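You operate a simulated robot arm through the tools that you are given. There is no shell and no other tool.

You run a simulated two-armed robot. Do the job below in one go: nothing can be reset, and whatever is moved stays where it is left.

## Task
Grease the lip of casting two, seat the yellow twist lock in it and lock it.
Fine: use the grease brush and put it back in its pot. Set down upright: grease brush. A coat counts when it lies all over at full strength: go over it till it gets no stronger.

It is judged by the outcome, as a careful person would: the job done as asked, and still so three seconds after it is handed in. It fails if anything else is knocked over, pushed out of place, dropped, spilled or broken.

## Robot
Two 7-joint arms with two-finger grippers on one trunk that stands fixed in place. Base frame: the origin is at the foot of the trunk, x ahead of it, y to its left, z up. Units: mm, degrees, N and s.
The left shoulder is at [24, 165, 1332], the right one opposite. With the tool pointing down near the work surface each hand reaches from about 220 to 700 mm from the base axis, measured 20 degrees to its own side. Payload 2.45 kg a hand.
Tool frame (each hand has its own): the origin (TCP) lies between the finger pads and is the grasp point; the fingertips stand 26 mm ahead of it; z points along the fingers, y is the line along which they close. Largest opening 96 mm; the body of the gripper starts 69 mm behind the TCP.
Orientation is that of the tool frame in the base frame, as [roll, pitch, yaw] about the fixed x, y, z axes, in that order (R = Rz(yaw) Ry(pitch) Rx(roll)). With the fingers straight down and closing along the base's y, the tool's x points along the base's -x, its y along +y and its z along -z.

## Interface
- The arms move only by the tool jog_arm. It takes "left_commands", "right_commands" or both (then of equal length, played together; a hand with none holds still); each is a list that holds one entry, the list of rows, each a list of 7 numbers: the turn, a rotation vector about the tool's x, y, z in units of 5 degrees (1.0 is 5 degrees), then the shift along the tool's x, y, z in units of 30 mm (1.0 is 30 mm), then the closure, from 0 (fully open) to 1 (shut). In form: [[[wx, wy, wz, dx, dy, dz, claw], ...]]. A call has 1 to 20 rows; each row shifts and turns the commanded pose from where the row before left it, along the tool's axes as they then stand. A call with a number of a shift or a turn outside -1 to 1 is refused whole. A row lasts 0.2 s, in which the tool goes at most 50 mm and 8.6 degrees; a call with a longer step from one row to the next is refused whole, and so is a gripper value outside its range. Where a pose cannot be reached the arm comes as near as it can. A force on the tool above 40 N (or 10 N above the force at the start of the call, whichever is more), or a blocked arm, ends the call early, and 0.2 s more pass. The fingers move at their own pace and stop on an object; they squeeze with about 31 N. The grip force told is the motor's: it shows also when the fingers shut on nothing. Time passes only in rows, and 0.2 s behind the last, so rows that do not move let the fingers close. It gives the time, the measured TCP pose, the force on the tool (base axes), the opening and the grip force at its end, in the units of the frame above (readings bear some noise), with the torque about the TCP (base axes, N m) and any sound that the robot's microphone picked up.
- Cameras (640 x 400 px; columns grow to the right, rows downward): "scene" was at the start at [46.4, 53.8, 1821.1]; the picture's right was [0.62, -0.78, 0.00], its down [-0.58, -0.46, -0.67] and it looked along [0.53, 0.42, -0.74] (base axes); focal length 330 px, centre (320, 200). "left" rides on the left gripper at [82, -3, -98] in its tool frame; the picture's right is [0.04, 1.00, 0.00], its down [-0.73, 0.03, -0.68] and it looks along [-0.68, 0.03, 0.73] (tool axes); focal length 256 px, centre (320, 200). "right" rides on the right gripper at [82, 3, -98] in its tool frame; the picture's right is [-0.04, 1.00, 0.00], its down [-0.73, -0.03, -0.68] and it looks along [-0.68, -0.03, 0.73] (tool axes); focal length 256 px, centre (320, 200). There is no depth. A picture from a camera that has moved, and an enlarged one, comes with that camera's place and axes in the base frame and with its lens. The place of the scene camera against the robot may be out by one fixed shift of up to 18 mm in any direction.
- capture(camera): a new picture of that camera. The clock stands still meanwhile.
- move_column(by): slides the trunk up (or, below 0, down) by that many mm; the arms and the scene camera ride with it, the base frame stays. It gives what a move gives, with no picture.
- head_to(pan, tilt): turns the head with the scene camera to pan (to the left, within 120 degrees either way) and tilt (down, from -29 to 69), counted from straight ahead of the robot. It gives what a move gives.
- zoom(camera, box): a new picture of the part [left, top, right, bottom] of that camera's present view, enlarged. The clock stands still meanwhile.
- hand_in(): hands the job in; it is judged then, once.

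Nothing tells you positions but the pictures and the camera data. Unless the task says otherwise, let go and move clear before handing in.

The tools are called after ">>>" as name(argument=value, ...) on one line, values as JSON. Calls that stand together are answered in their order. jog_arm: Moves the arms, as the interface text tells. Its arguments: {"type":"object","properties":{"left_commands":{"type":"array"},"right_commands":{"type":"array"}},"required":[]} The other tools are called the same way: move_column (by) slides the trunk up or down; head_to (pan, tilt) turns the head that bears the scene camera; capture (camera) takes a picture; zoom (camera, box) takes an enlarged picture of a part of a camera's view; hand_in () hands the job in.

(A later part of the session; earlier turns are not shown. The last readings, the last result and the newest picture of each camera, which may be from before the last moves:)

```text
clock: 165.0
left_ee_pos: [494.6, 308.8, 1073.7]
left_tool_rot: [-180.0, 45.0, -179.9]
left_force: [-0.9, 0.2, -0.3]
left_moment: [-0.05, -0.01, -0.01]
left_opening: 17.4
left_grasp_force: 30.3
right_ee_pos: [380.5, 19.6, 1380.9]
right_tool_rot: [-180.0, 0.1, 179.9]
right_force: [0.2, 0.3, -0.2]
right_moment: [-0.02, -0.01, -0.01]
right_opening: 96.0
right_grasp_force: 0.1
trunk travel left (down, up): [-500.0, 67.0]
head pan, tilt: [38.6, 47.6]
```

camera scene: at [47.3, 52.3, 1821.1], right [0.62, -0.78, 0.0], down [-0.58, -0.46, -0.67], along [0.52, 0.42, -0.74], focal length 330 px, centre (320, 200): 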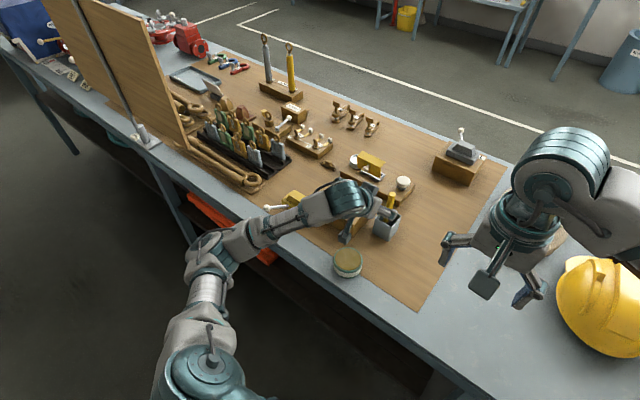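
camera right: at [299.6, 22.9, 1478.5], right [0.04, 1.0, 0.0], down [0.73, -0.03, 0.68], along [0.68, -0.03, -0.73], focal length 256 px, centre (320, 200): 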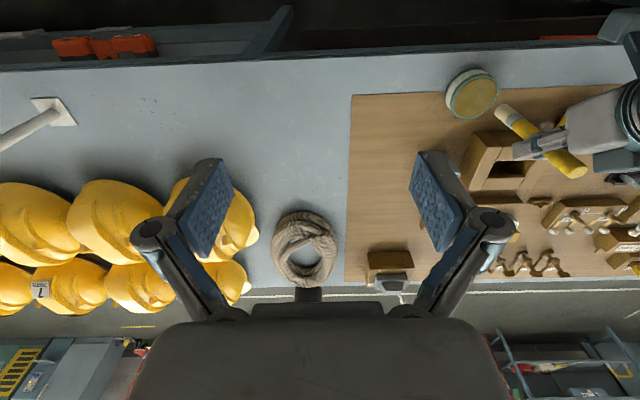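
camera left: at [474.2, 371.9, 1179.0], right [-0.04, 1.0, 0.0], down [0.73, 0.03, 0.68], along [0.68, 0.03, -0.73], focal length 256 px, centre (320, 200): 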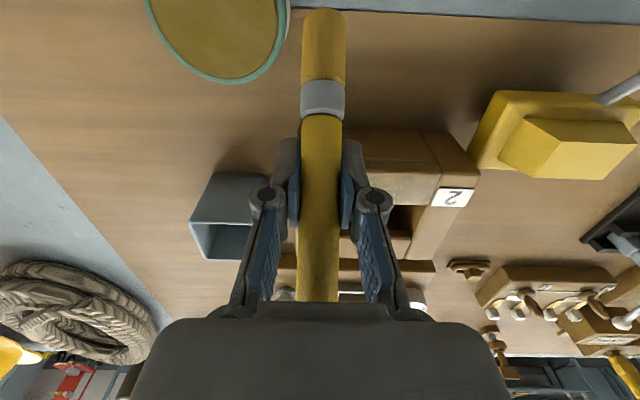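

>>> jog_arm(left_commands=[[[0, 0, 0, 0.05, 0, 0.05, 1], [0, 0, 0, 0, 0, 0, 1]]])

>>> jog_arm(left_commands=[[[0, 0, 0, 0.03, 0, 0.03, 1], [0, 0, 0, 0, 0, 0, 1]]])

```text
clock: 165.6
left_ee_pos: [493.8, 307.9, 1072.7]
left_tool_rot: [180.0, 45.3, -179.9]
left_force: [1.0, 0.5, 8.9]
left_moment: [0.07, 0.02, -0.02]
left_opening: 17.4
left_grasp_force: 31.2
right_ee_pos: [380.5, 17.6, 1381.4]
right_tool_rot: [179.9, 0.1, 179.9]
right_force: [0.1, 0.2, 0.1]
right_moment: [0.01, 0.01, -0.03]
right_opening: 96.3
right_grasp_force: 0.0
trunk travel left (down, up): [-500.0, 67.0]
head pan, tilt: [38.6, 47.6]
```

```text
clock: 166.2
left_ee_pos: [494.0, 307.8, 1072.2]
left_tool_rot: [180.0, 45.4, 180.0]
left_force: [2.2, 1.9, 22.4]
left_moment: [0.17, 0.02, 0.03]
left_opening: 17.7
left_grasp_force: 31.1
right_ee_pos: [378.9, 18.2, 1381.3]
right_tool_rot: [180.0, 0.1, -179.8]
right_force: [-0.1, 0.1, -0.6]
right_moment: [0.01, 0.0, 0.02]
right_opening: 96.3
right_grasp_force: 0.1
trunk travel left (down, up): [-500.0, 67.0]
head pan, tilt: [38.6, 47.6]
```

Contact made with the grease. I ease off, swirl lightly, and go back to the slab.

>>> jog_arm(left_commands=[[[0, 0, 0, -0.035, 0, -0.035, 1], [0, 0, 0, 0, 0.25, 0, 1], [0, 0, 0, 0, -0.25, 0, 1], [0, 0, 0, 0, -0.25, 0, 1], [0, 0, 0, 0, 0.25, 0, 1], [0, 0, 0, -0.6, 0, -0.6, 1], [0, 0, 0, -0.6, 0, -0.6, 1], [0, 0, 0, -0.6, 0, -0.6, 1], [0, 0, 0, -0.625, 0.75, 0.625, 1], [0, 0, 0, -0.625, 0.75, 0.625, 1], [0, 0, 0, -0.625, 0.75, 0.625, 1], [0, 0, 0, -0.625, 0.75, 0.625, 1], [0, 0, 0, 0, 0, 0, 1], [0, 0, 0, 0.5, 0, 0.5, 1], [0, 0, 0, 0.42, 0, 0.42, 1], [0, 0, 0, 0, 0, 0, 1]]])

>>> jog_arm(left_commands=[[[0, 0, 0, 0.06, 0, 0.06, 1], [0, 0, 0, 0, 0, 0, 1]]])

```text
clock: 169.6
left_ee_pos: [600.4, 398.6, 1109.2]
left_tool_rot: [-179.9, 45.1, -179.9]
left_force: [-0.1, -1.1, -0.7]
left_moment: [0.01, 0.0, -0.01]
left_opening: 17.5
left_grasp_force: 31.4
right_ee_pos: [380.4, 19.4, 1380.5]
right_tool_rot: [180.0, 0.0, 180.0]
right_force: [0.0, -0.3, -0.7]
right_moment: [0.03, 0.01, -0.02]
right_opening: 96.0
right_grasp_force: 0.0
trunk travel left (down, up): [-500.0, 67.0]
head pan, tilt: [38.6, 47.6]
```

```text
clock: 170.2
left_ee_pos: [601.2, 399.5, 1107.8]
left_tool_rot: [180.0, 45.1, -179.9]
left_force: [0.7, 0.4, -0.7]
left_moment: [0.01, 0.0, 0.0]
left_opening: 17.7
left_grasp_force: 30.8
right_ee_pos: [379.9, 19.8, 1381.7]
right_tool_rot: [180.0, 0.1, -180.0]
right_force: [-0.1, -0.3, 0.7]
right_moment: [0.01, 0.01, -0.04]
right_opening: 96.0
right_grasp_force: 0.1
trunk travel left (down, up): [-500.0, 67.0]
head pan, tilt: [38.6, 47.6]
```

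>>> jog_arm(left_commands=[[[0, 0, 0, 0.08, 0, 0.08, 1], [0, 0, 0, 0, 0, 0, 1]]])

>>> jog_arm(left_commands=[[[0, 0, 0, 0.035, 0, 0.035, 1], [0, 0, 0, 0, 0, 0, 1]]])

```text
clock: 170.8
left_ee_pos: [600.3, 399.1, 1104.0]
left_tool_rot: [180.0, 45.1, -179.9]
left_force: [0.8, -0.2, 0.3]
left_moment: [-0.01, 0.03, -0.01]
left_opening: 17.5
left_grasp_force: 30.2
right_ee_pos: [379.7, 19.7, 1381.1]
right_tool_rot: [-180.0, 0.1, -179.9]
right_force: [0.5, -0.1, -0.2]
right_moment: [-0.01, 0.03, -0.03]
right_opening: 96.1
right_grasp_force: 0.1
trunk travel left (down, up): [-500.0, 67.0]
head pan, tilt: [38.6, 47.6]
```

```text
clock: 171.4
left_ee_pos: [599.6, 399.7, 1102.4]
left_tool_rot: [-180.0, 45.2, -179.9]
left_force: [0.2, -0.6, -0.4]
left_moment: [-0.02, 0.0, -0.02]
left_opening: 17.4
left_grasp_force: 31.2
right_ee_pos: [381.2, 20.0, 1381.6]
right_tool_rot: [-180.0, 0.0, 180.0]
right_force: [0.5, 0.1, 0.1]
right_moment: [0.0, -0.01, -0.01]
right_opening: 96.0
right_grasp_force: 0.0
trunk travel left (down, up): [-500.0, 67.0]
head pan, tilt: [38.6, 47.6]
```

>>> jog_arm(left_commands=[[[0, 0, 0, 0.04, 0, 0.04, 1], [0, 0, 0, 0, 0, 0, 1]]])

>>> jog_arm(left_commands=[[[0, 0, 0, 0.03, 0, 0.03, 1], [0, 0, 0, 0, 0, 0, 1]]])

```text
clock: 172.0
left_ee_pos: [600.8, 399.4, 1102.2]
left_tool_rot: [-180.0, 45.3, -180.0]
left_force: [1.4, 0.3, 7.5]
left_moment: [0.02, 0.01, 0.0]
left_opening: 17.2
left_grasp_force: 31.0
right_ee_pos: [380.9, 19.0, 1380.8]
right_tool_rot: [179.9, 0.1, 180.0]
right_force: [-0.2, -0.2, -0.4]
right_moment: [-0.01, -0.02, 0.0]
right_opening: 96.2
right_grasp_force: 0.1
trunk travel left (down, up): [-500.0, 67.0]
head pan, tilt: [38.6, 47.6]
```

```text
clock: 172.6
left_ee_pos: [600.2, 399.9, 1101.7]
left_tool_rot: [179.9, 45.4, 180.0]
left_force: [2.8, 2.8, 18.2]
left_moment: [0.21, -0.09, -0.04]
left_opening: 17.5
left_grasp_force: 30.9
right_ee_pos: [379.5, 18.7, 1381.1]
right_tool_rot: [180.0, 0.1, 179.9]
right_force: [-1.2, 0.2, -0.5]
right_moment: [0.03, 0.0, 0.0]
right_opening: 96.0
right_grasp_force: 0.0
trunk travel left (down, up): [-500.0, 67.0]
head pan, tilt: [38.6, 47.6]
```

>>> jog_arm(left_commands=[[[0, 0, 0, 0, -0.2, 0, 1], [0, 0, 0, 0, 0.42, 0, 1], [0, 0, 0, 0, 0.42, 0, 1], [0, 0, 0, 0, 0.42, 0, 1], [0, 0, 0, 0, 0.42, 0, 1], [0, 0, 0, 0, 0.42, 0, 1], [0, 0, 0, 0, 0.42, 0, 1], [0, 0, 0, -0.13, 0, 0.16, 1], [0, 0, 0, 0, -0.42, 0, 1], [0, 0, 0, 0, -0.42, 0, 1], [0, 0, 0, 0, -0.42, 0, 1], [0, 0, 0, 0, -0.42, 0, 1], [0, 0, 0, 0, -0.42, 0, 1], [0, 0, 0, 0, -0.42, 0, 1], [0, 0, 0, 0, 0, 0, 1]]])

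>>> jog_arm(left_commands=[[[0, 0, 0, -0.13, 0, 0.16, 1], [0, 0, 0, 0, 0.42, 0, 1], [0, 0, 0, 0, 0.42, 0, 1], [0, 0, 0, 0, 0.42, 0, 1], [0, 0, 0, 0, 0.42, 0, 1], [0, 0, 0, 0, 0.42, 0, 1], [0, 0, 0, 0, 0.42, 0, 1], [0, 0, 0, -0.13, 0, 0.16, 1], [0, 0, 0, 0, -0.42, 0, 1], [0, 0, 0, 0, -0.42, 0, 1], [0, 0, 0, 0, -0.42, 0, 1], [0, 0, 0, 0, -0.42, 0, 1], [0, 0, 0, 0, -0.42, 0, 1], [0, 0, 0, 0, -0.42, 0, 1], [0, 0, 0, 0, 0, 0, 1]]])

>>> jog_arm(left_commands=[[[0, 0, 0, -0.1, 0, 0.13, 1], [0, 0, 0, 0, 0.42, 0, 1], [0, 0, 0, 0, 0.42, 0, 1], [0, 0, 0, 0, 0.42, 0, 1], [0, 0, 0, 0, 0.42, 0, 1], [0, 0, 0, 0, 0.42, 0, 1], [0, 0, 0, 0, 0.42, 0, 1], [0, 0, 0, 0.22, 0, -0.2, 1], [0, 0, 0, 0, -0.42, 0, 1], [0, 0, 0, 0, -0.42, 0, 1], [0, 0, 0, 0, -0.42, 0, 1], [0, 0, 0, 0, -0.42, 0, 1], [0, 0, 0, 0, -0.42, 0, 1], [0, 0, 0, 0, -0.42, 0, 1], [0, 0, 0, 0, 0, 0, 1]]])

>>> zoom(camera="right", box=[480, 110, 560, 175])

```text
clock: 175.8
left_ee_pos: [605.4, 396.0, 1099.6]
left_tool_rot: [179.9, 45.3, -179.7]
left_force: [1.4, 9.6, 14.4]
left_moment: [-0.58, 0.46, -0.57]
left_opening: 18.1
left_grasp_force: 30.5
right_ee_pos: [377.3, 21.3, 1382.1]
right_tool_rot: [-179.9, 0.0, 179.9]
right_force: [0.3, 0.3, 1.0]
right_moment: [0.02, 0.01, 0.0]
right_opening: 96.0
right_grasp_force: 0.1
trunk travel left (down, up): [-500.0, 67.0]
head pan, tilt: [38.6, 47.6]
```

```text
clock: 179.0
left_ee_pos: [617.8, 396.8, 1097.0]
left_tool_rot: [179.8, 45.2, -179.9]
left_force: [-1.4, 14.2, 15.4]
left_moment: [1.03, 0.06, -0.06]
left_opening: 17.8
left_grasp_force: 30.9
right_ee_pos: [378.7, 22.2, 1381.0]
right_tool_rot: [-180.0, 0.1, -179.8]
right_force: [0.6, 0.2, -1.0]
right_moment: [-0.01, 0.01, -0.04]
right_opening: 95.9
right_grasp_force: 0.0
trunk travel left (down, up): [-500.0, 67.0]
head pan, tilt: [38.6, 47.6]
```

```text
clock: 182.2
left_ee_pos: [614.2, 395.2, 1096.2]
left_tool_rot: [179.8, 45.3, -179.9]
left_force: [2.4, 15.1, 21.4]
left_moment: [1.04, -0.25, -0.01]
left_opening: 18.2
left_grasp_force: 31.1
right_ee_pos: [378.5, 21.9, 1381.7]
right_tool_rot: [179.9, 0.1, 180.0]
right_force: [0.8, -0.4, 0.6]
right_moment: [0.0, 0.01, 0.02]
right_opening: 95.9
right_grasp_force: 0.1
trunk travel left (down, up): [-500.0, 67.0]
head pan, tilt: [38.6, 47.6]
```

```text
6.15 times, centred on (520, 142) of right
camera zoom: at [297.1, 25.1, 1479.2], right [0.04, 1.0, 0.0], down [0.73, -0.03, 0.68], along [0.68, -0.03, -0.73], focal length 1575 px, centre (-911, 554)
```

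zoom: 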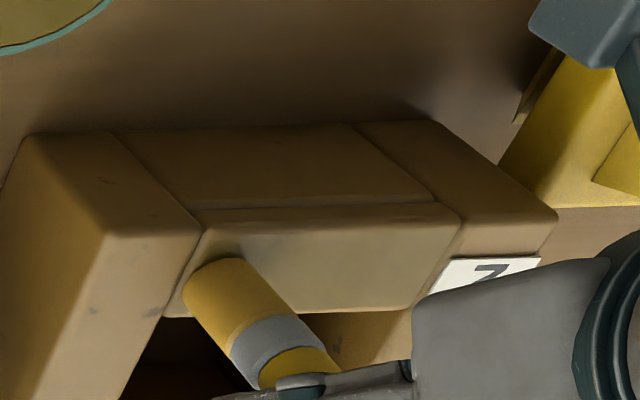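

Drag is getting high, so that's enough pressing. I lift off and look again from the same comparison viewpoint.

>>> jog_arm(left_commands=[[[0, 0, 0, -0.3, 0, -0.3, 1], [0, 0, 0, -0.6, 0, -0.6, 1], [0, 0, 0, -0.6, 0, -0.6, 1], [0, 0, 0, 0.683, -0.32, -0.683, 1], [0, 0, 0, 0.683, -0.32, -0.683, 1], [0, 1, 0, 0, 0, 0, 1], [0, 1, 0, 0, 0, 0, 1], [0, 1, 0, 0, 0, 0, 1], [0, 1, 0, 0, 0, 0, 1], [0, 1, 0, 0, 0, 0, 1], [0, 1, 0, 0, 0, 0, 1], [0, 1, 0, 0, 0, 0, 1], [0, 1, 0, 0, 0, 0, 1], [0, 1, 0, 0, 0, 0, 1], [0, 0, 0, 0, 0, 0.8, 1], [0, 0, 0, 0, 0, 0.8, 1], [0, 0, 0, 0, 0, 0.6, 1], [0, 0, 0, 0, 0, 0, 1], [0, 0, 0, 0, 0, 0, 1]]])

>>> capture(camera="left")

>>> zoom(camera="left", box=[350, 120, 490, 220])

```text
clock: 186.2
left_ee_pos: [556.3, 373.8, 1092.2]
left_tool_rot: [180.0, 0.1, -179.9]
left_force: [0.0, -0.6, 0.2]
left_moment: [-0.03, 0.0, -0.01]
left_opening: 17.5
left_grasp_force: 30.7
right_ee_pos: [380.3, 19.5, 1381.3]
right_tool_rot: [179.9, 0.1, 180.0]
right_force: [0.5, 0.0, -0.1]
right_moment: [0.01, -0.02, 0.01]
right_opening: 96.2
right_grasp_force: 0.0
trunk travel left (down, up): [-500.0, 67.0]
head pan, tilt: [38.6, 47.6]
```

```text
taken
camera left: at [474.0, 370.3, 1190.5], right [-0.04, 1.0, 0.0], down [0.73, 0.03, 0.68], along [0.68, 0.03, -0.73], focal length 256 px, centre (320, 200)
```

left: 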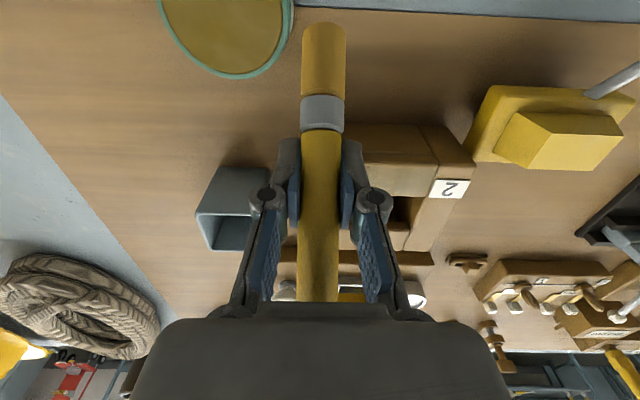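

```text
4.00 times, centred on (420, 170) of left
camera zoom: at [474.0, 370.3, 1190.5], right [-0.04, 1.0, 0.0], down [0.73, 0.03, 0.68], along [0.68, 0.03, -0.73], focal length 1024 px, centre (-80, 320)
```

zoom: 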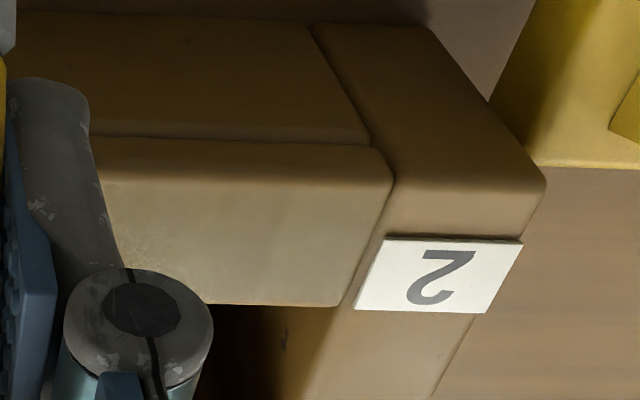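

No visible strengthening compared to before, so the coat is at full strength. Now I bring the brush upright over its pot (centre ≈ (686, 292)) and check alignment.

>>> jog_arm(left_commands=[[[0, 0, 0, -0.367, -0.683, -0.733, 1], [0, 0, 0, -0.367, -0.683, -0.733, 1], [0, 0, 0, -0.367, -0.683, -0.733, 1], [0, 0, 0, -0.367, -0.683, -0.733, 1], [0, -1, 0, 0, 0, 0, 1], [0, -1, 0, 0, 0, 0, 1], [0, -1, 0, 0, 0, 0, 1], [0, -1, 0, 0, 0, 0, 1], [0, -1, 0, 0, 0, 0, 1], [0, -1, 0, 0, 0, 0, 1], [0, -1, 0, 0, 0, 0, 1], [0, -1, 0, 0, 0, 0, 1], [0, -1, 0, 0, 0, 0, 1], [0, 0, 0, -0.66, 0, 0.66, 1], [0, 0, 0, -0.66, 0, 0.66, 1], [0, 0, 0, -0.66, 0, 0.66, 1], [0, 0, 0, 0, 0, 0, 1], [0, 0, 0, 0, 0, 0, 1]]])

>>> capture(camera="left")

>>> zoom(camera="scene", box=[320, 140, 430, 260])

>>> zoom(camera="right", box=[400, 110, 560, 230])

```text
clock: 190.0
left_ee_pos: [685.4, 292.0, 1181.4]
left_tool_rot: [179.9, 45.1, -180.0]
left_force: [0.5, -1.0, -0.8]
left_moment: [-0.03, 0.01, -0.04]
left_opening: 17.5
left_grasp_force: 31.2
right_ee_pos: [379.9, 20.9, 1382.3]
right_tool_rot: [-180.0, 0.2, 179.9]
right_force: [-0.1, 0.1, 0.5]
right_moment: [0.01, 0.0, -0.01]
right_opening: 95.9
right_grasp_force: 0.0
trunk travel left (down, up): [-500.0, 67.0]
head pan, tilt: [38.6, 47.6]
```

```text
taken
camera left: at [556.8, 288.7, 1192.1], right [-0.03, 1.0, -0.03], down [0.04, 0.03, 1.0], along [1.0, 0.03, -0.04], focal length 256 px, centre (320, 200)
```

left: 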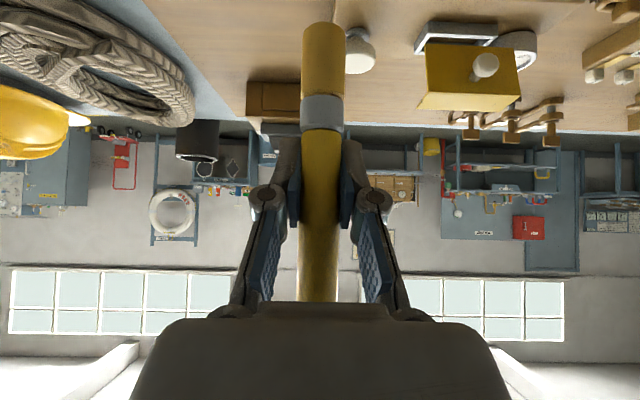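

```text
3.33 times, centred on (375, 200) of scene
camera zoom: at [48.8, 52.2, 1821.0], right [0.62, -0.78, 0.0], down [-0.58, -0.46, -0.67], along [0.52, 0.42, -0.74], focal length 1101 px, centre (137, 200)
```

zoom: 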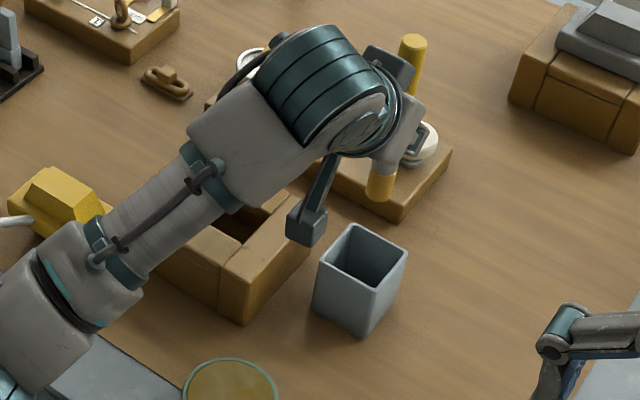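

```text
3.33 times, centred on (480, 170) of right
camera zoom: at [298.8, 24.2, 1478.7], right [0.04, 1.0, 0.0], down [0.73, -0.03, 0.68], along [0.68, -0.03, -0.73], focal length 853 px, centre (-213, 300)
```

zoom: 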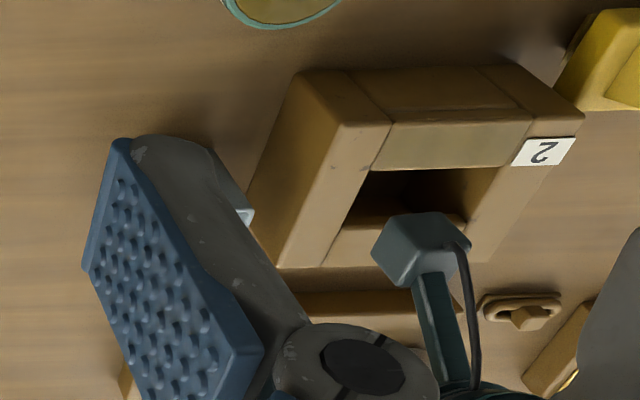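

>>> zoom(camera="right", box=[485, 125, 565, 175])

>>> zoom(camera="left", box=[280, 0, 360, 140])

```text
8.00 times, centred on (525, 150) of right
camera zoom: at [298.8, 24.2, 1478.7], right [0.04, 1.0, 0.0], down [0.73, -0.03, 0.68], along [0.68, -0.03, -0.73], focal length 2048 px, centre (-1320, 600)
```

zoom: 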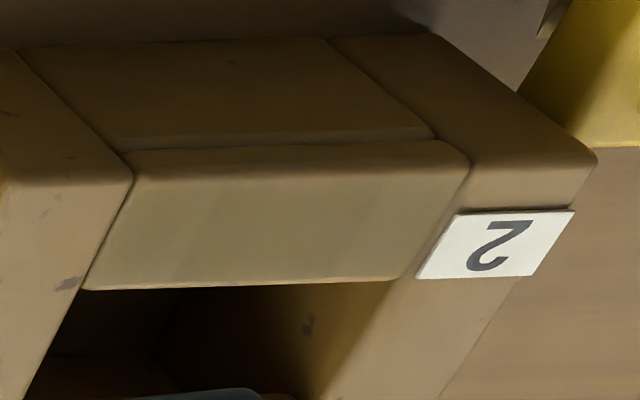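

```text
2.86 times, centred on (320, 70) of left
camera zoom: at [556.8, 288.7, 1192.1], right [-0.03, 1.0, -0.03], down [0.04, 0.03, 1.0], along [1.0, 0.03, -0.04], focal length 731 px, centre (320, 571)
```

zoom: 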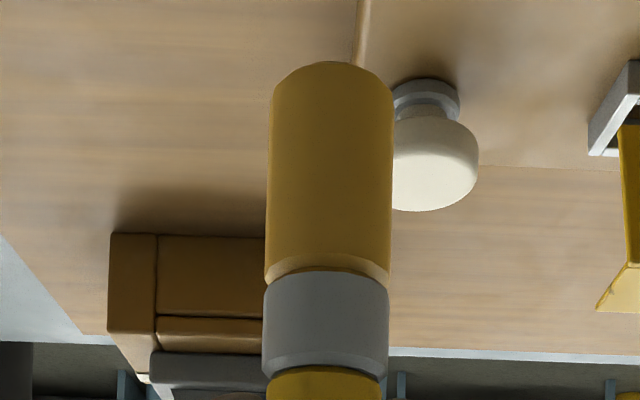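

The slab's coat looks even and the brush hangs upright over the pot. I lower it into the pot, feeling for the floor.

>>> jog_arm(left_commands=[[[0, 0, 0, 0.5, 0, 0.5, 1], [0, 0, 0, 0.6, 0, 0.6, 1], [0, 0, 0, 0.6, 0, 0.6, 1], [0, 0, 0, 0.6, 0, 0.6, 1], [0, 0, 0, 0.5, 0, 0.5, 1], [0, 0, 0, 0.3, 0, 0.3, 1], [0, 0, 0, 0, 0, 0, 1], [0, 0, 0, 0, 0, 0, 1]]])

>>> capture(camera="left")

>>> zoom(camera="scene", box=[330, 170, 430, 260])

```text
clock: 191.8
left_ee_pos: [684.4, 293.1, 1049.1]
left_tool_rot: [-180.0, 45.2, -179.9]
left_force: [0.2, 0.2, 0.6]
left_moment: [0.03, 0.01, 0.02]
left_opening: 17.6
left_grasp_force: 31.4
right_ee_pos: [380.7, 19.2, 1380.7]
right_tool_rot: [-179.9, 0.2, 179.9]
right_force: [-0.8, 0.0, -0.1]
right_moment: [0.01, -0.02, 0.01]
right_opening: 95.8
right_grasp_force: 0.0
trunk travel left (down, up): [-500.0, 67.0]
head pan, tilt: [38.6, 47.6]
```

```text
taken
camera left: at [557.0, 288.2, 1060.0], right [-0.03, 1.0, -0.03], down [0.04, 0.03, 1.0], along [1.0, 0.03, -0.04], focal length 256 px, centre (320, 200)
```

left: 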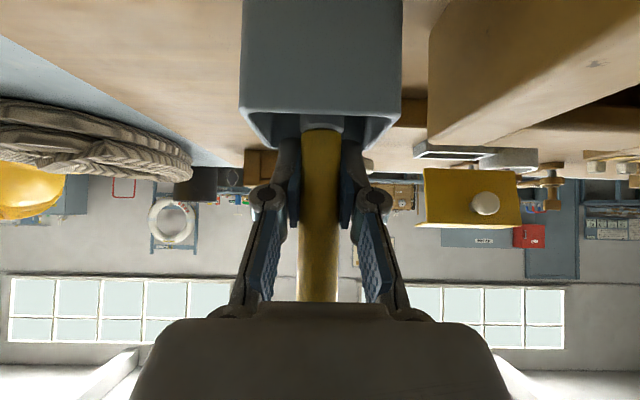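

```text
4.44 times, centred on (380, 215) of scene
camera zoom: at [48.9, 51.4, 1821.1], right [0.62, -0.78, 0.0], down [-0.58, -0.46, -0.67], along [0.52, 0.42, -0.74], focal length 1468 px, centre (53, 133)
```

zoom: 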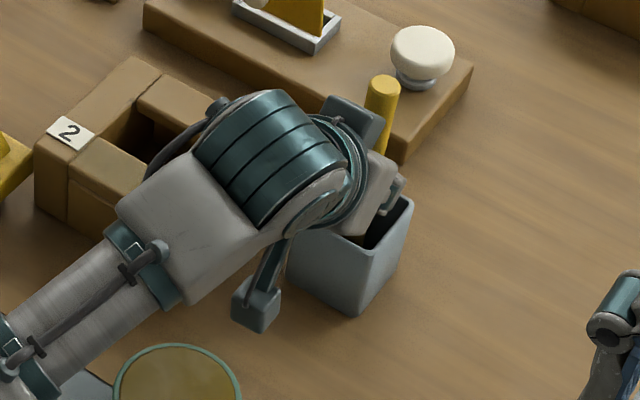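

>>> jog_arm(left_commands=[[[0, 0, 0, 0.15, 0, 0.15, 1], [0, 0, 0, 0, 0, 0, 1]]])

>>> jog_arm(left_commands=[[[0, 0, 0, 0.08, 0, 0.08, 1], [0, 0, 0, 0, 0, 0, 1]]])

>>> jog_arm(left_commands=[[[0, 0, 0, 0.05, 0, 0.05, 1], [0, 0, 0, 0, 0, 0, 1]]])

```text
clock: 192.4
left_ee_pos: [683.6, 291.0, 1043.3]
left_tool_rot: [-179.9, 45.1, -180.0]
left_force: [-0.1, -0.4, -1.2]
left_moment: [0.03, -0.01, -0.01]
left_opening: 17.4
left_grasp_force: 31.0
right_ee_pos: [381.0, 19.0, 1380.4]
right_tool_rot: [-180.0, 0.0, -179.9]
right_force: [-0.8, 0.0, -0.2]
right_moment: [-0.01, 0.03, 0.03]
right_opening: 96.1
right_grasp_force: 0.1
trunk travel left (down, up): [-500.0, 67.0]
head pan, tilt: [38.6, 47.6]
```

```text
clock: 193.0
left_ee_pos: [683.8, 291.4, 1040.7]
left_tool_rot: [180.0, 45.1, -179.9]
left_force: [-0.6, -0.3, 1.1]
left_moment: [-0.01, -0.01, -0.04]
left_opening: 17.8
left_grasp_force: 30.7
right_ee_pos: [380.5, 19.9, 1381.5]
right_tool_rot: [179.9, 0.0, 179.9]
right_force: [0.0, -0.4, -0.8]
right_moment: [0.02, -0.04, 0.04]
right_opening: 96.1
right_grasp_force: 0.0
trunk travel left (down, up): [-500.0, 67.0]
head pan, tilt: [38.6, 47.6]
```

```text
clock: 193.6
left_ee_pos: [684.3, 289.9, 1039.0]
left_tool_rot: [-180.0, 45.2, -179.9]
left_force: [-1.9, 0.7, 9.0]
left_moment: [-0.01, -0.18, 0.01]
left_opening: 17.5
left_grasp_force: 31.2
right_ee_pos: [379.1, 19.2, 1381.1]
right_tool_rot: [179.9, 0.1, -179.9]
right_force: [-0.7, 0.2, 0.8]
right_moment: [-0.01, 0.01, -0.02]
right_opening: 96.0
right_grasp_force: 0.0
trunk travel left (down, up): [-500.0, 67.0]
head pan, tilt: [38.6, 47.6]
```

The brush tip stands on the pot floor. I relax the pressure and open the fingers just slightly to release it.

>>> jog_arm(left_commands=[[[0, 0, 0, -0.028, 0, -0.028, 1], [0, 0, 0, 0, 0, 0, 1], [0, 0, 0, 0, 0, 0, 0.79], [0, 0, 0, 0, 0, 0, 0.75], [0, 0, 0, 0, 0, 0, 0.75], [0, 0, 0, 0, 0, 0, 0.75]]])

>>> capture(camera="left")

>>> zoom(camera="scene", box=[330, 170, 430, 260])

```text
clock: 195.0
left_ee_pos: [684.3, 291.4, 1039.1]
left_tool_rot: [-180.0, 45.0, -180.0]
left_force: [-3.0, -0.1, 2.5]
left_moment: [-0.04, 0.01, 0.04]
left_opening: 23.2
left_grasp_force: 0.1
right_ee_pos: [379.3, 19.3, 1380.5]
right_tool_rot: [-179.9, 0.1, -180.0]
right_force: [0.0, 0.1, -0.4]
right_moment: [-0.01, 0.03, 0.01]
right_opening: 95.9
right_grasp_force: 0.1
trunk travel left (down, up): [-500.0, 67.0]
head pan, tilt: [38.6, 47.6]
```

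```text
taken
camera left: at [556.4, 288.5, 1050.2], right [-0.03, 1.0, -0.03], down [0.04, 0.03, 1.0], along [1.0, 0.03, -0.04], focal length 256 px, centre (320, 200)
```

left: 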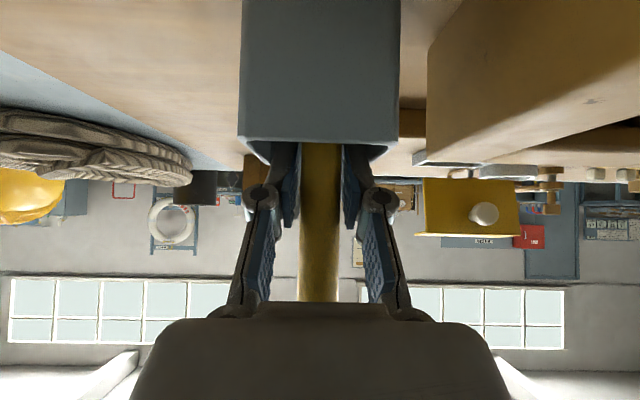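

```text
4.44 times, centred on (380, 215) of scene
camera zoom: at [47.1, 51.0, 1821.1], right [0.62, -0.78, 0.0], down [-0.58, -0.46, -0.67], along [0.52, 0.42, -0.74], focal length 1468 px, centre (53, 133)
```

zoom: 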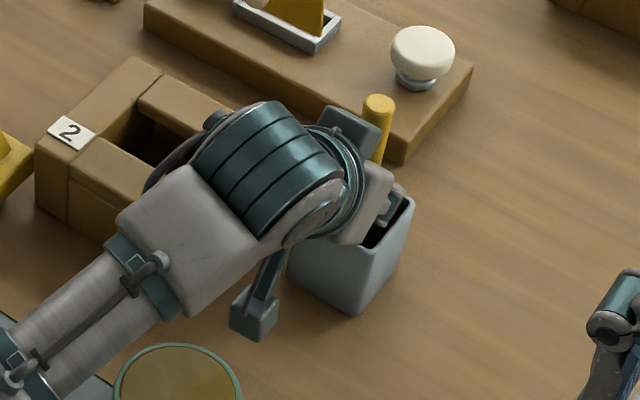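

>>> jog_arm(left_commands=[[[0, 0, 0, 0, 0, 0, 0.75], [0, 0, 0, 0, 0, 0, 0.75]]])

>>> zoom(camera="left", box=[220, 100, 420, 240])

```text
clock: 195.6
left_ee_pos: [684.5, 292.4, 1038.7]
left_tool_rot: [179.9, 45.1, -179.9]
left_force: [-2.3, 1.0, 1.7]
left_moment: [-0.01, 0.03, -0.01]
left_opening: 22.4
left_grasp_force: 0.1
right_ee_pos: [379.7, 20.0, 1382.3]
right_tool_rot: [-180.0, 0.1, -180.0]
right_force: [0.1, -0.5, -0.3]
right_moment: [-0.02, 0.0, -0.01]
right_opening: 96.0
right_grasp_force: 0.1
trunk travel left (down, up): [-500.0, 67.0]
head pan, tilt: [38.6, 47.6]
```

```text
2.86 times, centred on (320, 170) of left
camera zoom: at [556.5, 288.5, 1050.3], right [-0.03, 1.0, -0.03], down [0.04, 0.03, 1.0], along [1.0, 0.03, -0.04], focal length 731 px, centre (320, 286)
```

zoom: 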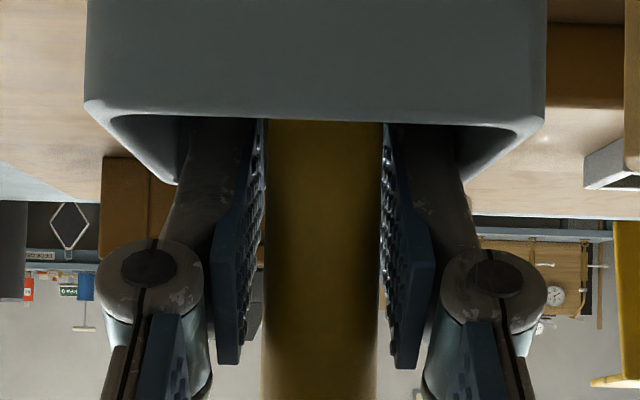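

The handle is free between the pads. I back off 2 mm and rise slowly along the handle, checking that the brush stays put.

>>> jog_arm(left_commands=[[[0, 0, 0, 0.047, 0, -0.047, 0.75], [0, 0, 0, -0.1, 0, -0.1, 0.75], [0, 0, 0, -0.15, 0, -0.15, 0.75], [0, 0, 0, -0.2, 0, -0.2, 0.75], [0, 0, 0, 0, 0, 0, 0.75]]])

>>> capture(camera="left")

>>> zoom(camera="scene", box=[330, 170, 430, 260])

```text
clock: 196.8
left_ee_pos: [683.3, 292.5, 1057.3]
left_tool_rot: [-180.0, 45.1, -179.8]
left_force: [0.0, -0.4, -0.4]
left_moment: [-0.02, -0.04, 0.0]
left_opening: 24.1
left_grasp_force: 0.1
right_ee_pos: [379.9, 19.9, 1380.6]
right_tool_rot: [179.9, 0.2, -179.9]
right_force: [0.0, 0.1, 0.0]
right_moment: [0.01, 0.01, 0.0]
right_opening: 95.9
right_grasp_force: 0.0
trunk travel left (down, up): [-500.0, 67.0]
head pan, tilt: [38.6, 47.6]
```

```text
taken
camera left: at [554.1, 288.2, 1069.1], right [-0.03, 1.0, -0.03], down [0.04, 0.03, 1.0], along [1.0, 0.03, -0.04], focal length 256 px, centre (320, 200)
```

left: 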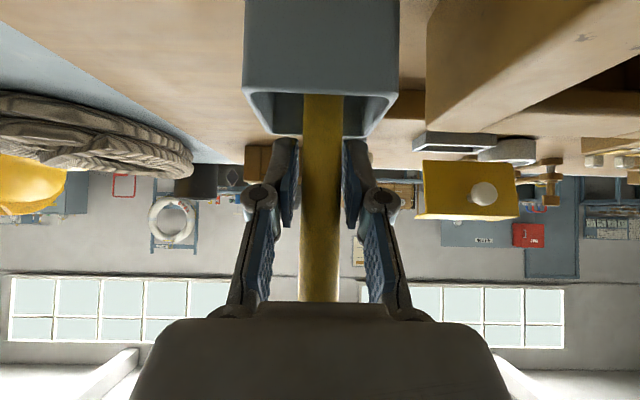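

```text
4.44 times, centred on (380, 215) of scene
camera zoom: at [48.8, 51.3, 1821.1], right [0.62, -0.78, 0.0], down [-0.58, -0.46, -0.67], along [0.52, 0.42, -0.74], focal length 1468 px, centre (53, 133)
```

zoom: 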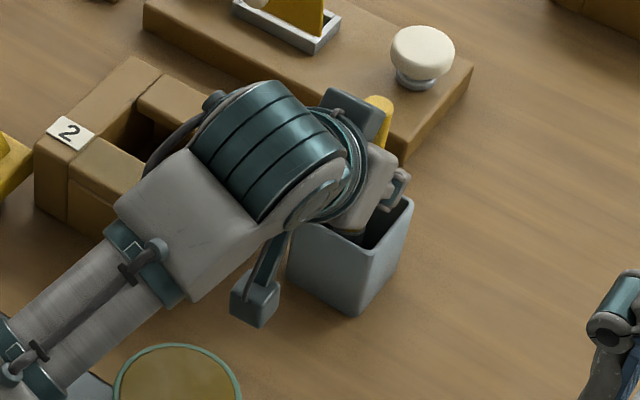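

The brush stays standing. I open wider and withdraw along the fingers' direction.

>>> jog_arm(left_commands=[[[0, 0, 0, 0, 0, 0, 0.5], [0, 0, 0, 0, 0, 0, 0.4], [0, 0, 0, 0, 0, -0.5, 0.4], [0, 0, 0, 0, 0, -0.9, 0.4], [0, 0, 0, 0, 0, -0.9, 0.4], [0, 0, 0, 0, 0, -0.9, 0.4], [0, 0, 0, 0, 0, -0.9, 0.4], [0, 0, 0, 0, 0, -0.9, 0.4], [0, 0, 0, 0, 0, 0, 0.4]]])

>>> capture(camera="left")

>>> zoom(camera="scene", box=[330, 170, 430, 260])

```text
clock: 198.8
left_ee_pos: [575.7, 291.0, 1163.8]
left_tool_rot: [180.0, 45.1, -180.0]
left_force: [0.6, -0.3, -0.6]
left_moment: [-0.03, -0.04, 0.02]
left_opening: 57.5
left_grasp_force: 0.1
right_ee_pos: [380.2, 20.0, 1380.6]
right_tool_rot: [-180.0, 0.0, 180.0]
right_force: [0.6, -0.3, -0.5]
right_moment: [-0.02, 0.04, -0.02]
right_opening: 96.0
right_grasp_force: 0.1
trunk travel left (down, up): [-500.0, 67.0]
head pan, tilt: [38.6, 47.6]
```

```text
taken
camera left: at [447.5, 287.9, 1174.4], right [-0.03, 1.0, -0.03], down [0.04, 0.03, 1.0], along [1.0, 0.03, -0.04], focal length 256 px, centre (320, 200)
```

left: 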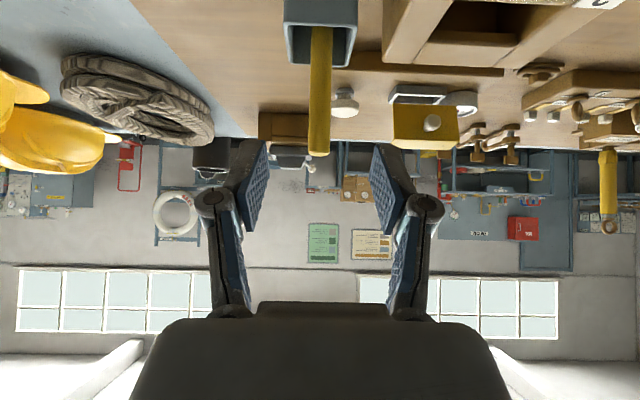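

```text
4.44 times, centred on (380, 215) of scene
camera zoom: at [48.4, 51.5, 1821.1], right [0.62, -0.78, 0.0], down [-0.58, -0.46, -0.67], along [0.52, 0.42, -0.74], focal length 1468 px, centre (53, 133)
```

zoom: 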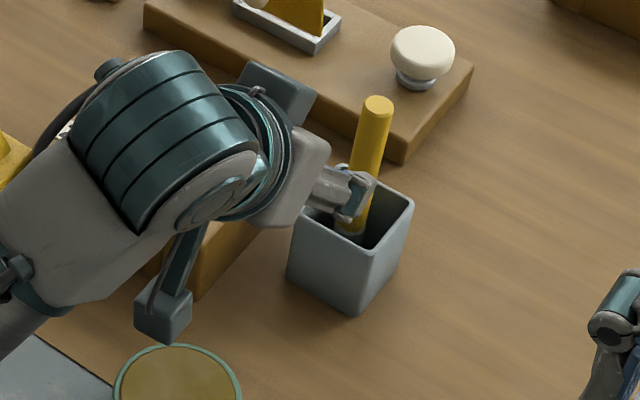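

The brush stands upright in its pot. Next I reorient the left hand: upright, then yawed 90° so the fingers close along x, to take the twist lock by its flange.

>>> jog_arm(left_commands=[[[0, 0, 0, 0.4, 1, -0.4, 0.2], [0, 0, 0, 0.4, 1, -0.4, 0], [0, 0, 0, 0.4, 1, -0.4, 0], [0, 0, 0, 0.4, 1, -0.4, 0], [0, 0, 0, 0.4, 1, -0.4, 0], [0, 1, 0, 0, 0, 0, 0], [0, 1, 0, 0, 0, 0, 0], [0, 1, 0, 0, 0, 0, 0], [0, 1, 0, 0, 0, 0, 0], [0, 1, 0, 0, 0, 0, 0], [0, 1, 0, 0, 0, 0, 0], [0, 1, 0, 0, 0, 0, 0], [0, 1, 0, 0, 0, 0, 0], [0, 1, 0, 0, 0, 0, 0], [0, 0, 0, 0, 0, 0, 0]]])

>>> jog_arm(left_commands=[[[0, 0, -1, 0, 0, 0, 0], [0, 0, -1, 0, 0, 0, 0], [0, 0, -1, 0, 0, 0, 0], [0, 0, -1, 0, 0, 0, 0], [0, 0, -1, 0, 0, 0, 0], [0, 0, -1, 0, 0, 0, 0], [0, 0, -1, 0, 0, 0, 0], [0, 0, -1, 0, 0, 0, 0], [0, 0, -1, 0, 0, 0, 0], [0, 0, -1, 0, 0, 0, 0], [0, 0, -1, 0, 0, 0, 0], [0, 0, -1, 0, 0, 0, 0], [0, 0, -1, 0, 0, 0, 0], [0, 0, -1, 0, 0, 0, 0], [0, 0, -1, 0, 0, 0, 0], [0, 0, -1, 0, 0, 0, 0], [0, 0, -1, 0, 0, 0, 0], [0, 0, -1, 0, 0, 0, 0], [0, 0, 0, 0, 0, 0, 0]]])

>>> capture(camera="left")

>>> capture(camera="scene")

```text
clock: 202.0
left_ee_pos: [492.9, 442.0, 1163.2]
left_tool_rot: [-180.0, 0.0, -179.8]
left_force: [1.1, -0.2, 0.5]
left_moment: [0.02, 0.0, 0.02]
left_opening: 96.1
left_grasp_force: 0.2
right_ee_pos: [379.7, 19.6, 1380.6]
right_tool_rot: [179.9, 0.0, 180.0]
right_force: [0.1, -1.0, 0.9]
right_moment: [0.01, 0.03, -0.01]
right_opening: 95.8
right_grasp_force: 0.0
trunk travel left (down, up): [-500.0, 67.0]
head pan, tilt: [38.6, 47.6]
```

```text
clock: 206.0
left_ee_pos: [491.2, 441.3, 1164.2]
left_tool_rot: [-179.9, -0.1, -89.9]
left_force: [0.8, 0.1, -0.3]
left_moment: [0.02, -0.01, 0.01]
left_opening: 96.1
left_grasp_force: 0.1
right_ee_pos: [380.6, 20.3, 1380.6]
right_tool_rot: [180.0, 0.1, -179.9]
right_force: [0.4, -0.5, 0.2]
right_moment: [-0.01, -0.01, 0.04]
right_opening: 96.0
right_grasp_force: 0.0
trunk travel left (down, up): [-500.0, 67.0]
head pan, tilt: [38.6, 47.6]
```

```text
taken
camera left: at [494.0, 360.2, 1261.8], right [-1.0, -0.04, 0.0], down [-0.03, 0.73, 0.68], along [-0.03, 0.68, -0.73], focal length 256 px, centre (320, 200)
```

left: 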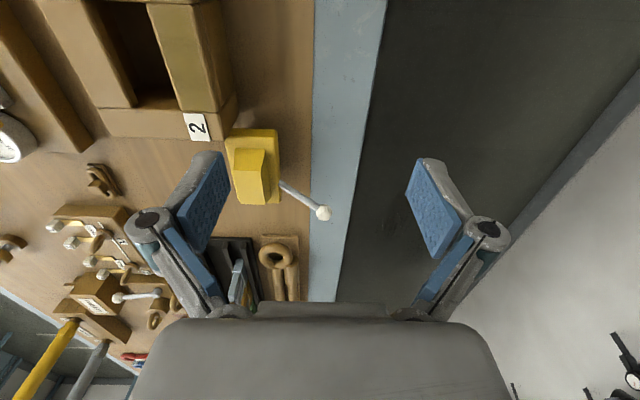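

```text
taken
camera scene: at [48.2, 53.3, 1821.0], right [0.62, -0.78, 0.0], down [-0.58, -0.46, -0.67], along [0.52, 0.42, -0.74], focal length 330 px, centre (320, 200)
```

scene: 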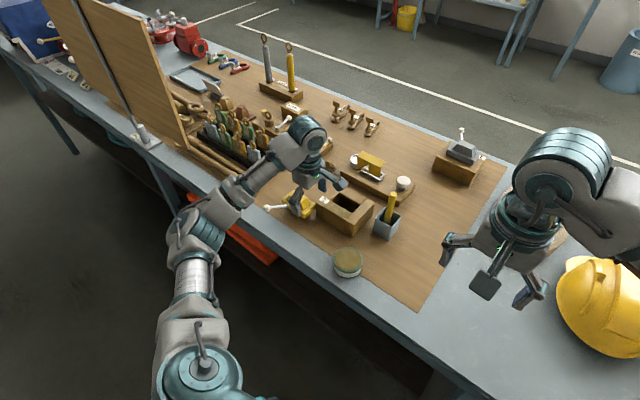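

Yaw works, and this view clearly shows the near slab's olive coat. I zoom to measure the lock and the casting opening from here.

>>> zoom(camera="left", box=[200, 110, 340, 230])

>>> zoom(camera="left", box=[40, 0, 250, 150])

```text
3.33 times, centred on (270, 170) of left
camera zoom: at [494.0, 360.2, 1261.8], right [-1.0, -0.04, 0.0], down [-0.03, 0.73, 0.68], along [-0.03, 0.68, -0.73], focal length 853 px, centre (487, 300)
```

zoom: 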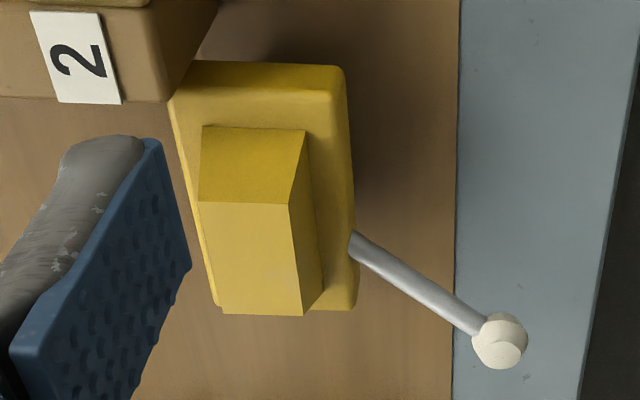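

```text
2.67 times, centred on (145, 75) of left
camera zoom: at [494.0, 360.2, 1261.8], right [-1.0, -0.04, 0.0], down [-0.03, 0.73, 0.68], along [-0.03, 0.68, -0.73], focal length 683 px, centre (787, 533)
```

zoom: 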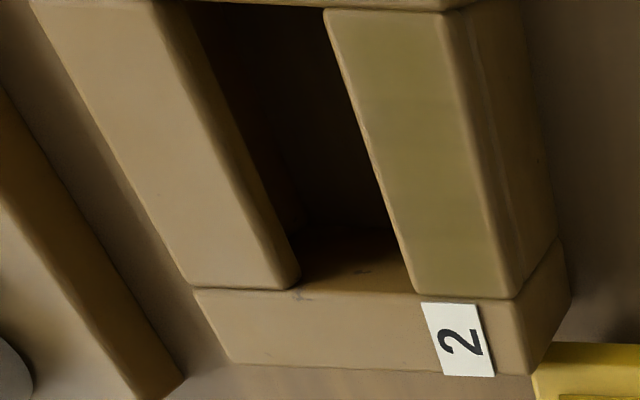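

>>> zoom(camera="left", box=[140, 0, 230, 115])

```text
3.48 times, centred on (185, 58) of left
camera zoom: at [494.0, 360.2, 1261.8], right [-1.0, -0.04, 0.0], down [-0.03, 0.73, 0.68], along [-0.03, 0.68, -0.73], focal length 890 px, centre (790, 696)
```

zoom: 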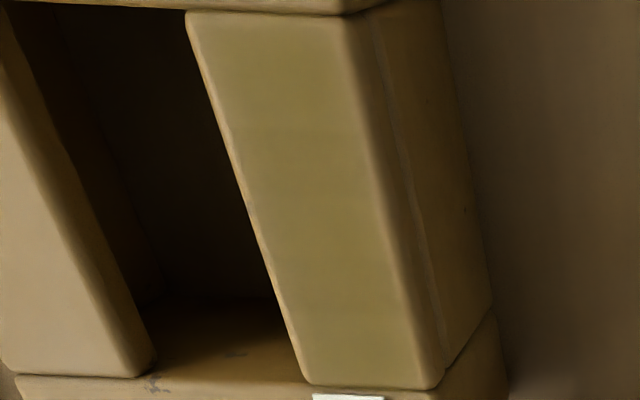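

The coat looks olive and nearly even here. I go in closer with closed fingers for one more careful look at the slab from this favourable angle.

>>> jog_arm(left_commands=[[[0, 0, 0, 0.74, -0.76, 0.26, 1], [0, 0, 0, 0.74, -0.76, 0.26, 1], [0, 0, 0, 0.74, -0.76, 0.26, 1], [0, 0, 0, 0.74, -0.76, 0.26, 1], [0, 0, 0, 0.74, -0.76, 0.26, 1], [0, 0, 0, 0, 0, 0, 1], [0, 0, 0, 0, 0, 0, 1]]])

>>> capture(camera="left")

>>> zoom(camera="left", box=[230, 80, 390, 260])

```text
clock: 207.6
left_ee_pos: [607.5, 331.8, 1126.2]
left_tool_rot: [-180.0, 0.0, -90.0]
left_force: [0.5, -0.6, 0.1]
left_moment: [0.01, 0.01, 0.01]
left_opening: 0.1
left_grasp_force: 28.5
right_ee_pos: [380.4, 21.6, 1380.5]
right_tool_rot: [180.0, 0.1, -179.9]
right_force: [-0.3, 0.1, 0.9]
right_moment: [0.0, -0.02, -0.01]
right_opening: 95.7
right_grasp_force: 0.1
trunk travel left (down, up): [-500.0, 67.0]
head pan, tilt: [38.6, 47.6]
```

```text
taken
camera left: at [608.3, 250.0, 1223.7], right [-1.0, -0.04, 0.0], down [-0.03, 0.73, 0.68], along [-0.03, 0.68, -0.73], focal length 256 px, centre (320, 200)
```

left: 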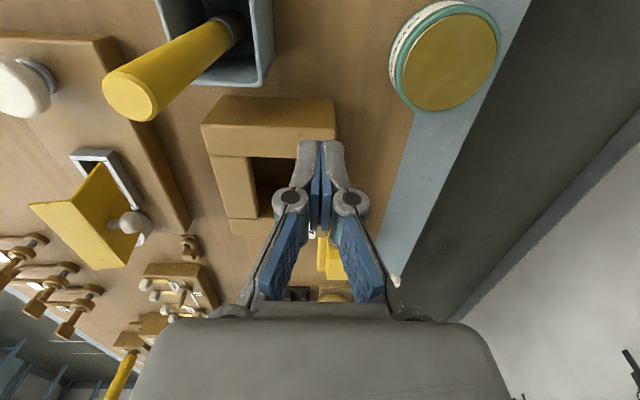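

```text
2.22 times, centred on (310, 170) of left
camera zoom: at [608.3, 250.0, 1223.7], right [-1.0, -0.04, 0.0], down [-0.03, 0.73, 0.68], along [-0.03, 0.68, -0.73], focal length 569 px, centre (342, 267)
```

zoom: 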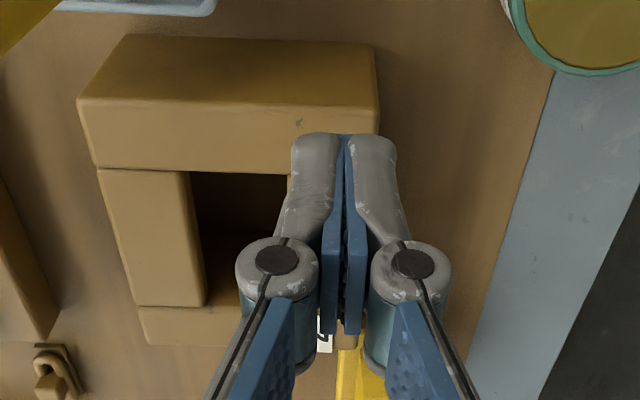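

>>> jog_arm(left_commands=[[[0, 0, 0, 0, 0.86, 0, 1], [0, 0, 0, 0, 0.86, 0, 1], [0, 0, 0, 0, 0.86, 0.3, 1], [0, 0, 0, 0, 0, 0, 1], [0, 0, 0, 0, 0, 0, 1]]])

>>> zoom(camera="left", box=[140, 60, 320, 260])

>>> zoom(camera="left", box=[200, 100, 290, 200])

```text
clock: 208.8
left_ee_pos: [529.0, 331.7, 1117.1]
left_tool_rot: [-179.9, 0.0, -90.0]
left_force: [0.7, 0.3, -0.6]
left_moment: [-0.03, -0.02, 0.0]
left_opening: 0.1
left_grasp_force: 28.1
right_ee_pos: [379.8, 18.8, 1380.3]
right_tool_rot: [180.0, 0.1, 180.0]
right_force: [-0.5, -0.4, -0.3]
right_moment: [0.02, 0.0, -0.02]
right_opening: 96.3
right_grasp_force: 0.0
trunk travel left (down, up): [-500.0, 67.0]
head pan, tilt: [38.6, 47.6]
```

```text
2.00 times, centred on (230, 160) of left
camera zoom: at [530.6, 249.2, 1214.1], right [-1.0, -0.04, 0.0], down [-0.03, 0.73, 0.68], along [-0.03, 0.68, -0.73], focal length 512 px, centre (500, 280)
```

zoom: 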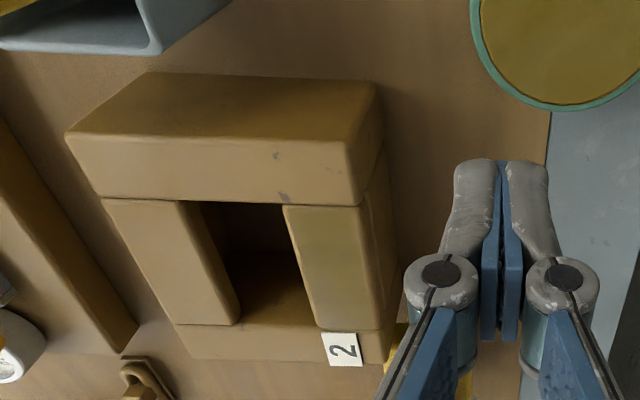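

```text
4.00 times, centred on (245, 150) of left
camera zoom: at [530.6, 249.2, 1214.1], right [-1.0, -0.04, 0.0], down [-0.03, 0.73, 0.68], along [-0.03, 0.68, -0.73], focal length 1024 px, centre (620, 400)
```

zoom: 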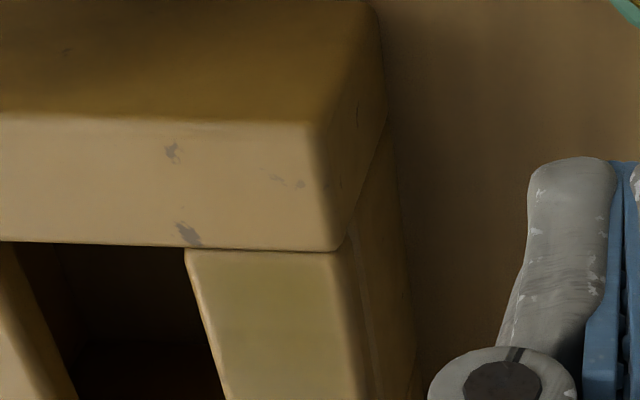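

>>> zoom(camera="left", box=[220, 150, 300, 240])

>>> zoom(camera="left", box=[190, 120, 290, 240])

```text
4.44 times, centred on (260, 195) of left
camera zoom: at [530.6, 249.2, 1214.1], right [-1.0, -0.04, 0.0], down [-0.03, 0.73, 0.68], along [-0.03, 0.68, -0.73], focal length 1138 px, centre (587, 222)
```

zoom: 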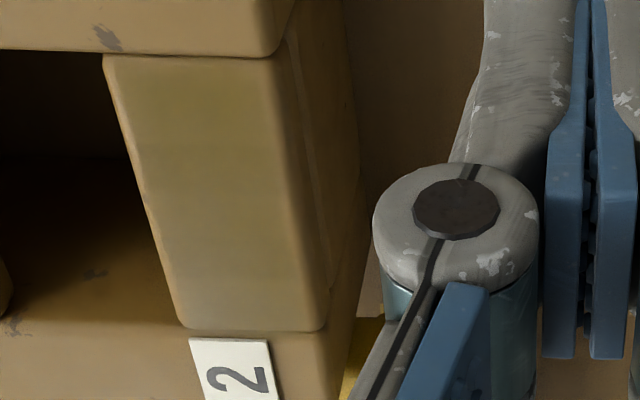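

```text
3.33 times, centred on (240, 180) of left
camera zoom: at [530.6, 249.2, 1214.1], right [-1.0, -0.04, 0.0], down [-0.03, 0.73, 0.68], along [-0.03, 0.68, -0.73], focal length 853 px, centre (587, 267)
```

zoom: 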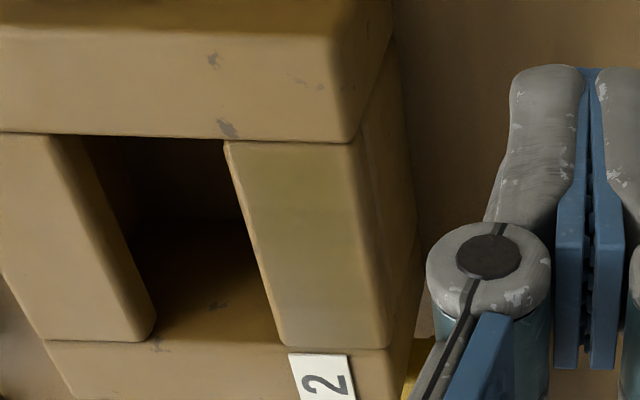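

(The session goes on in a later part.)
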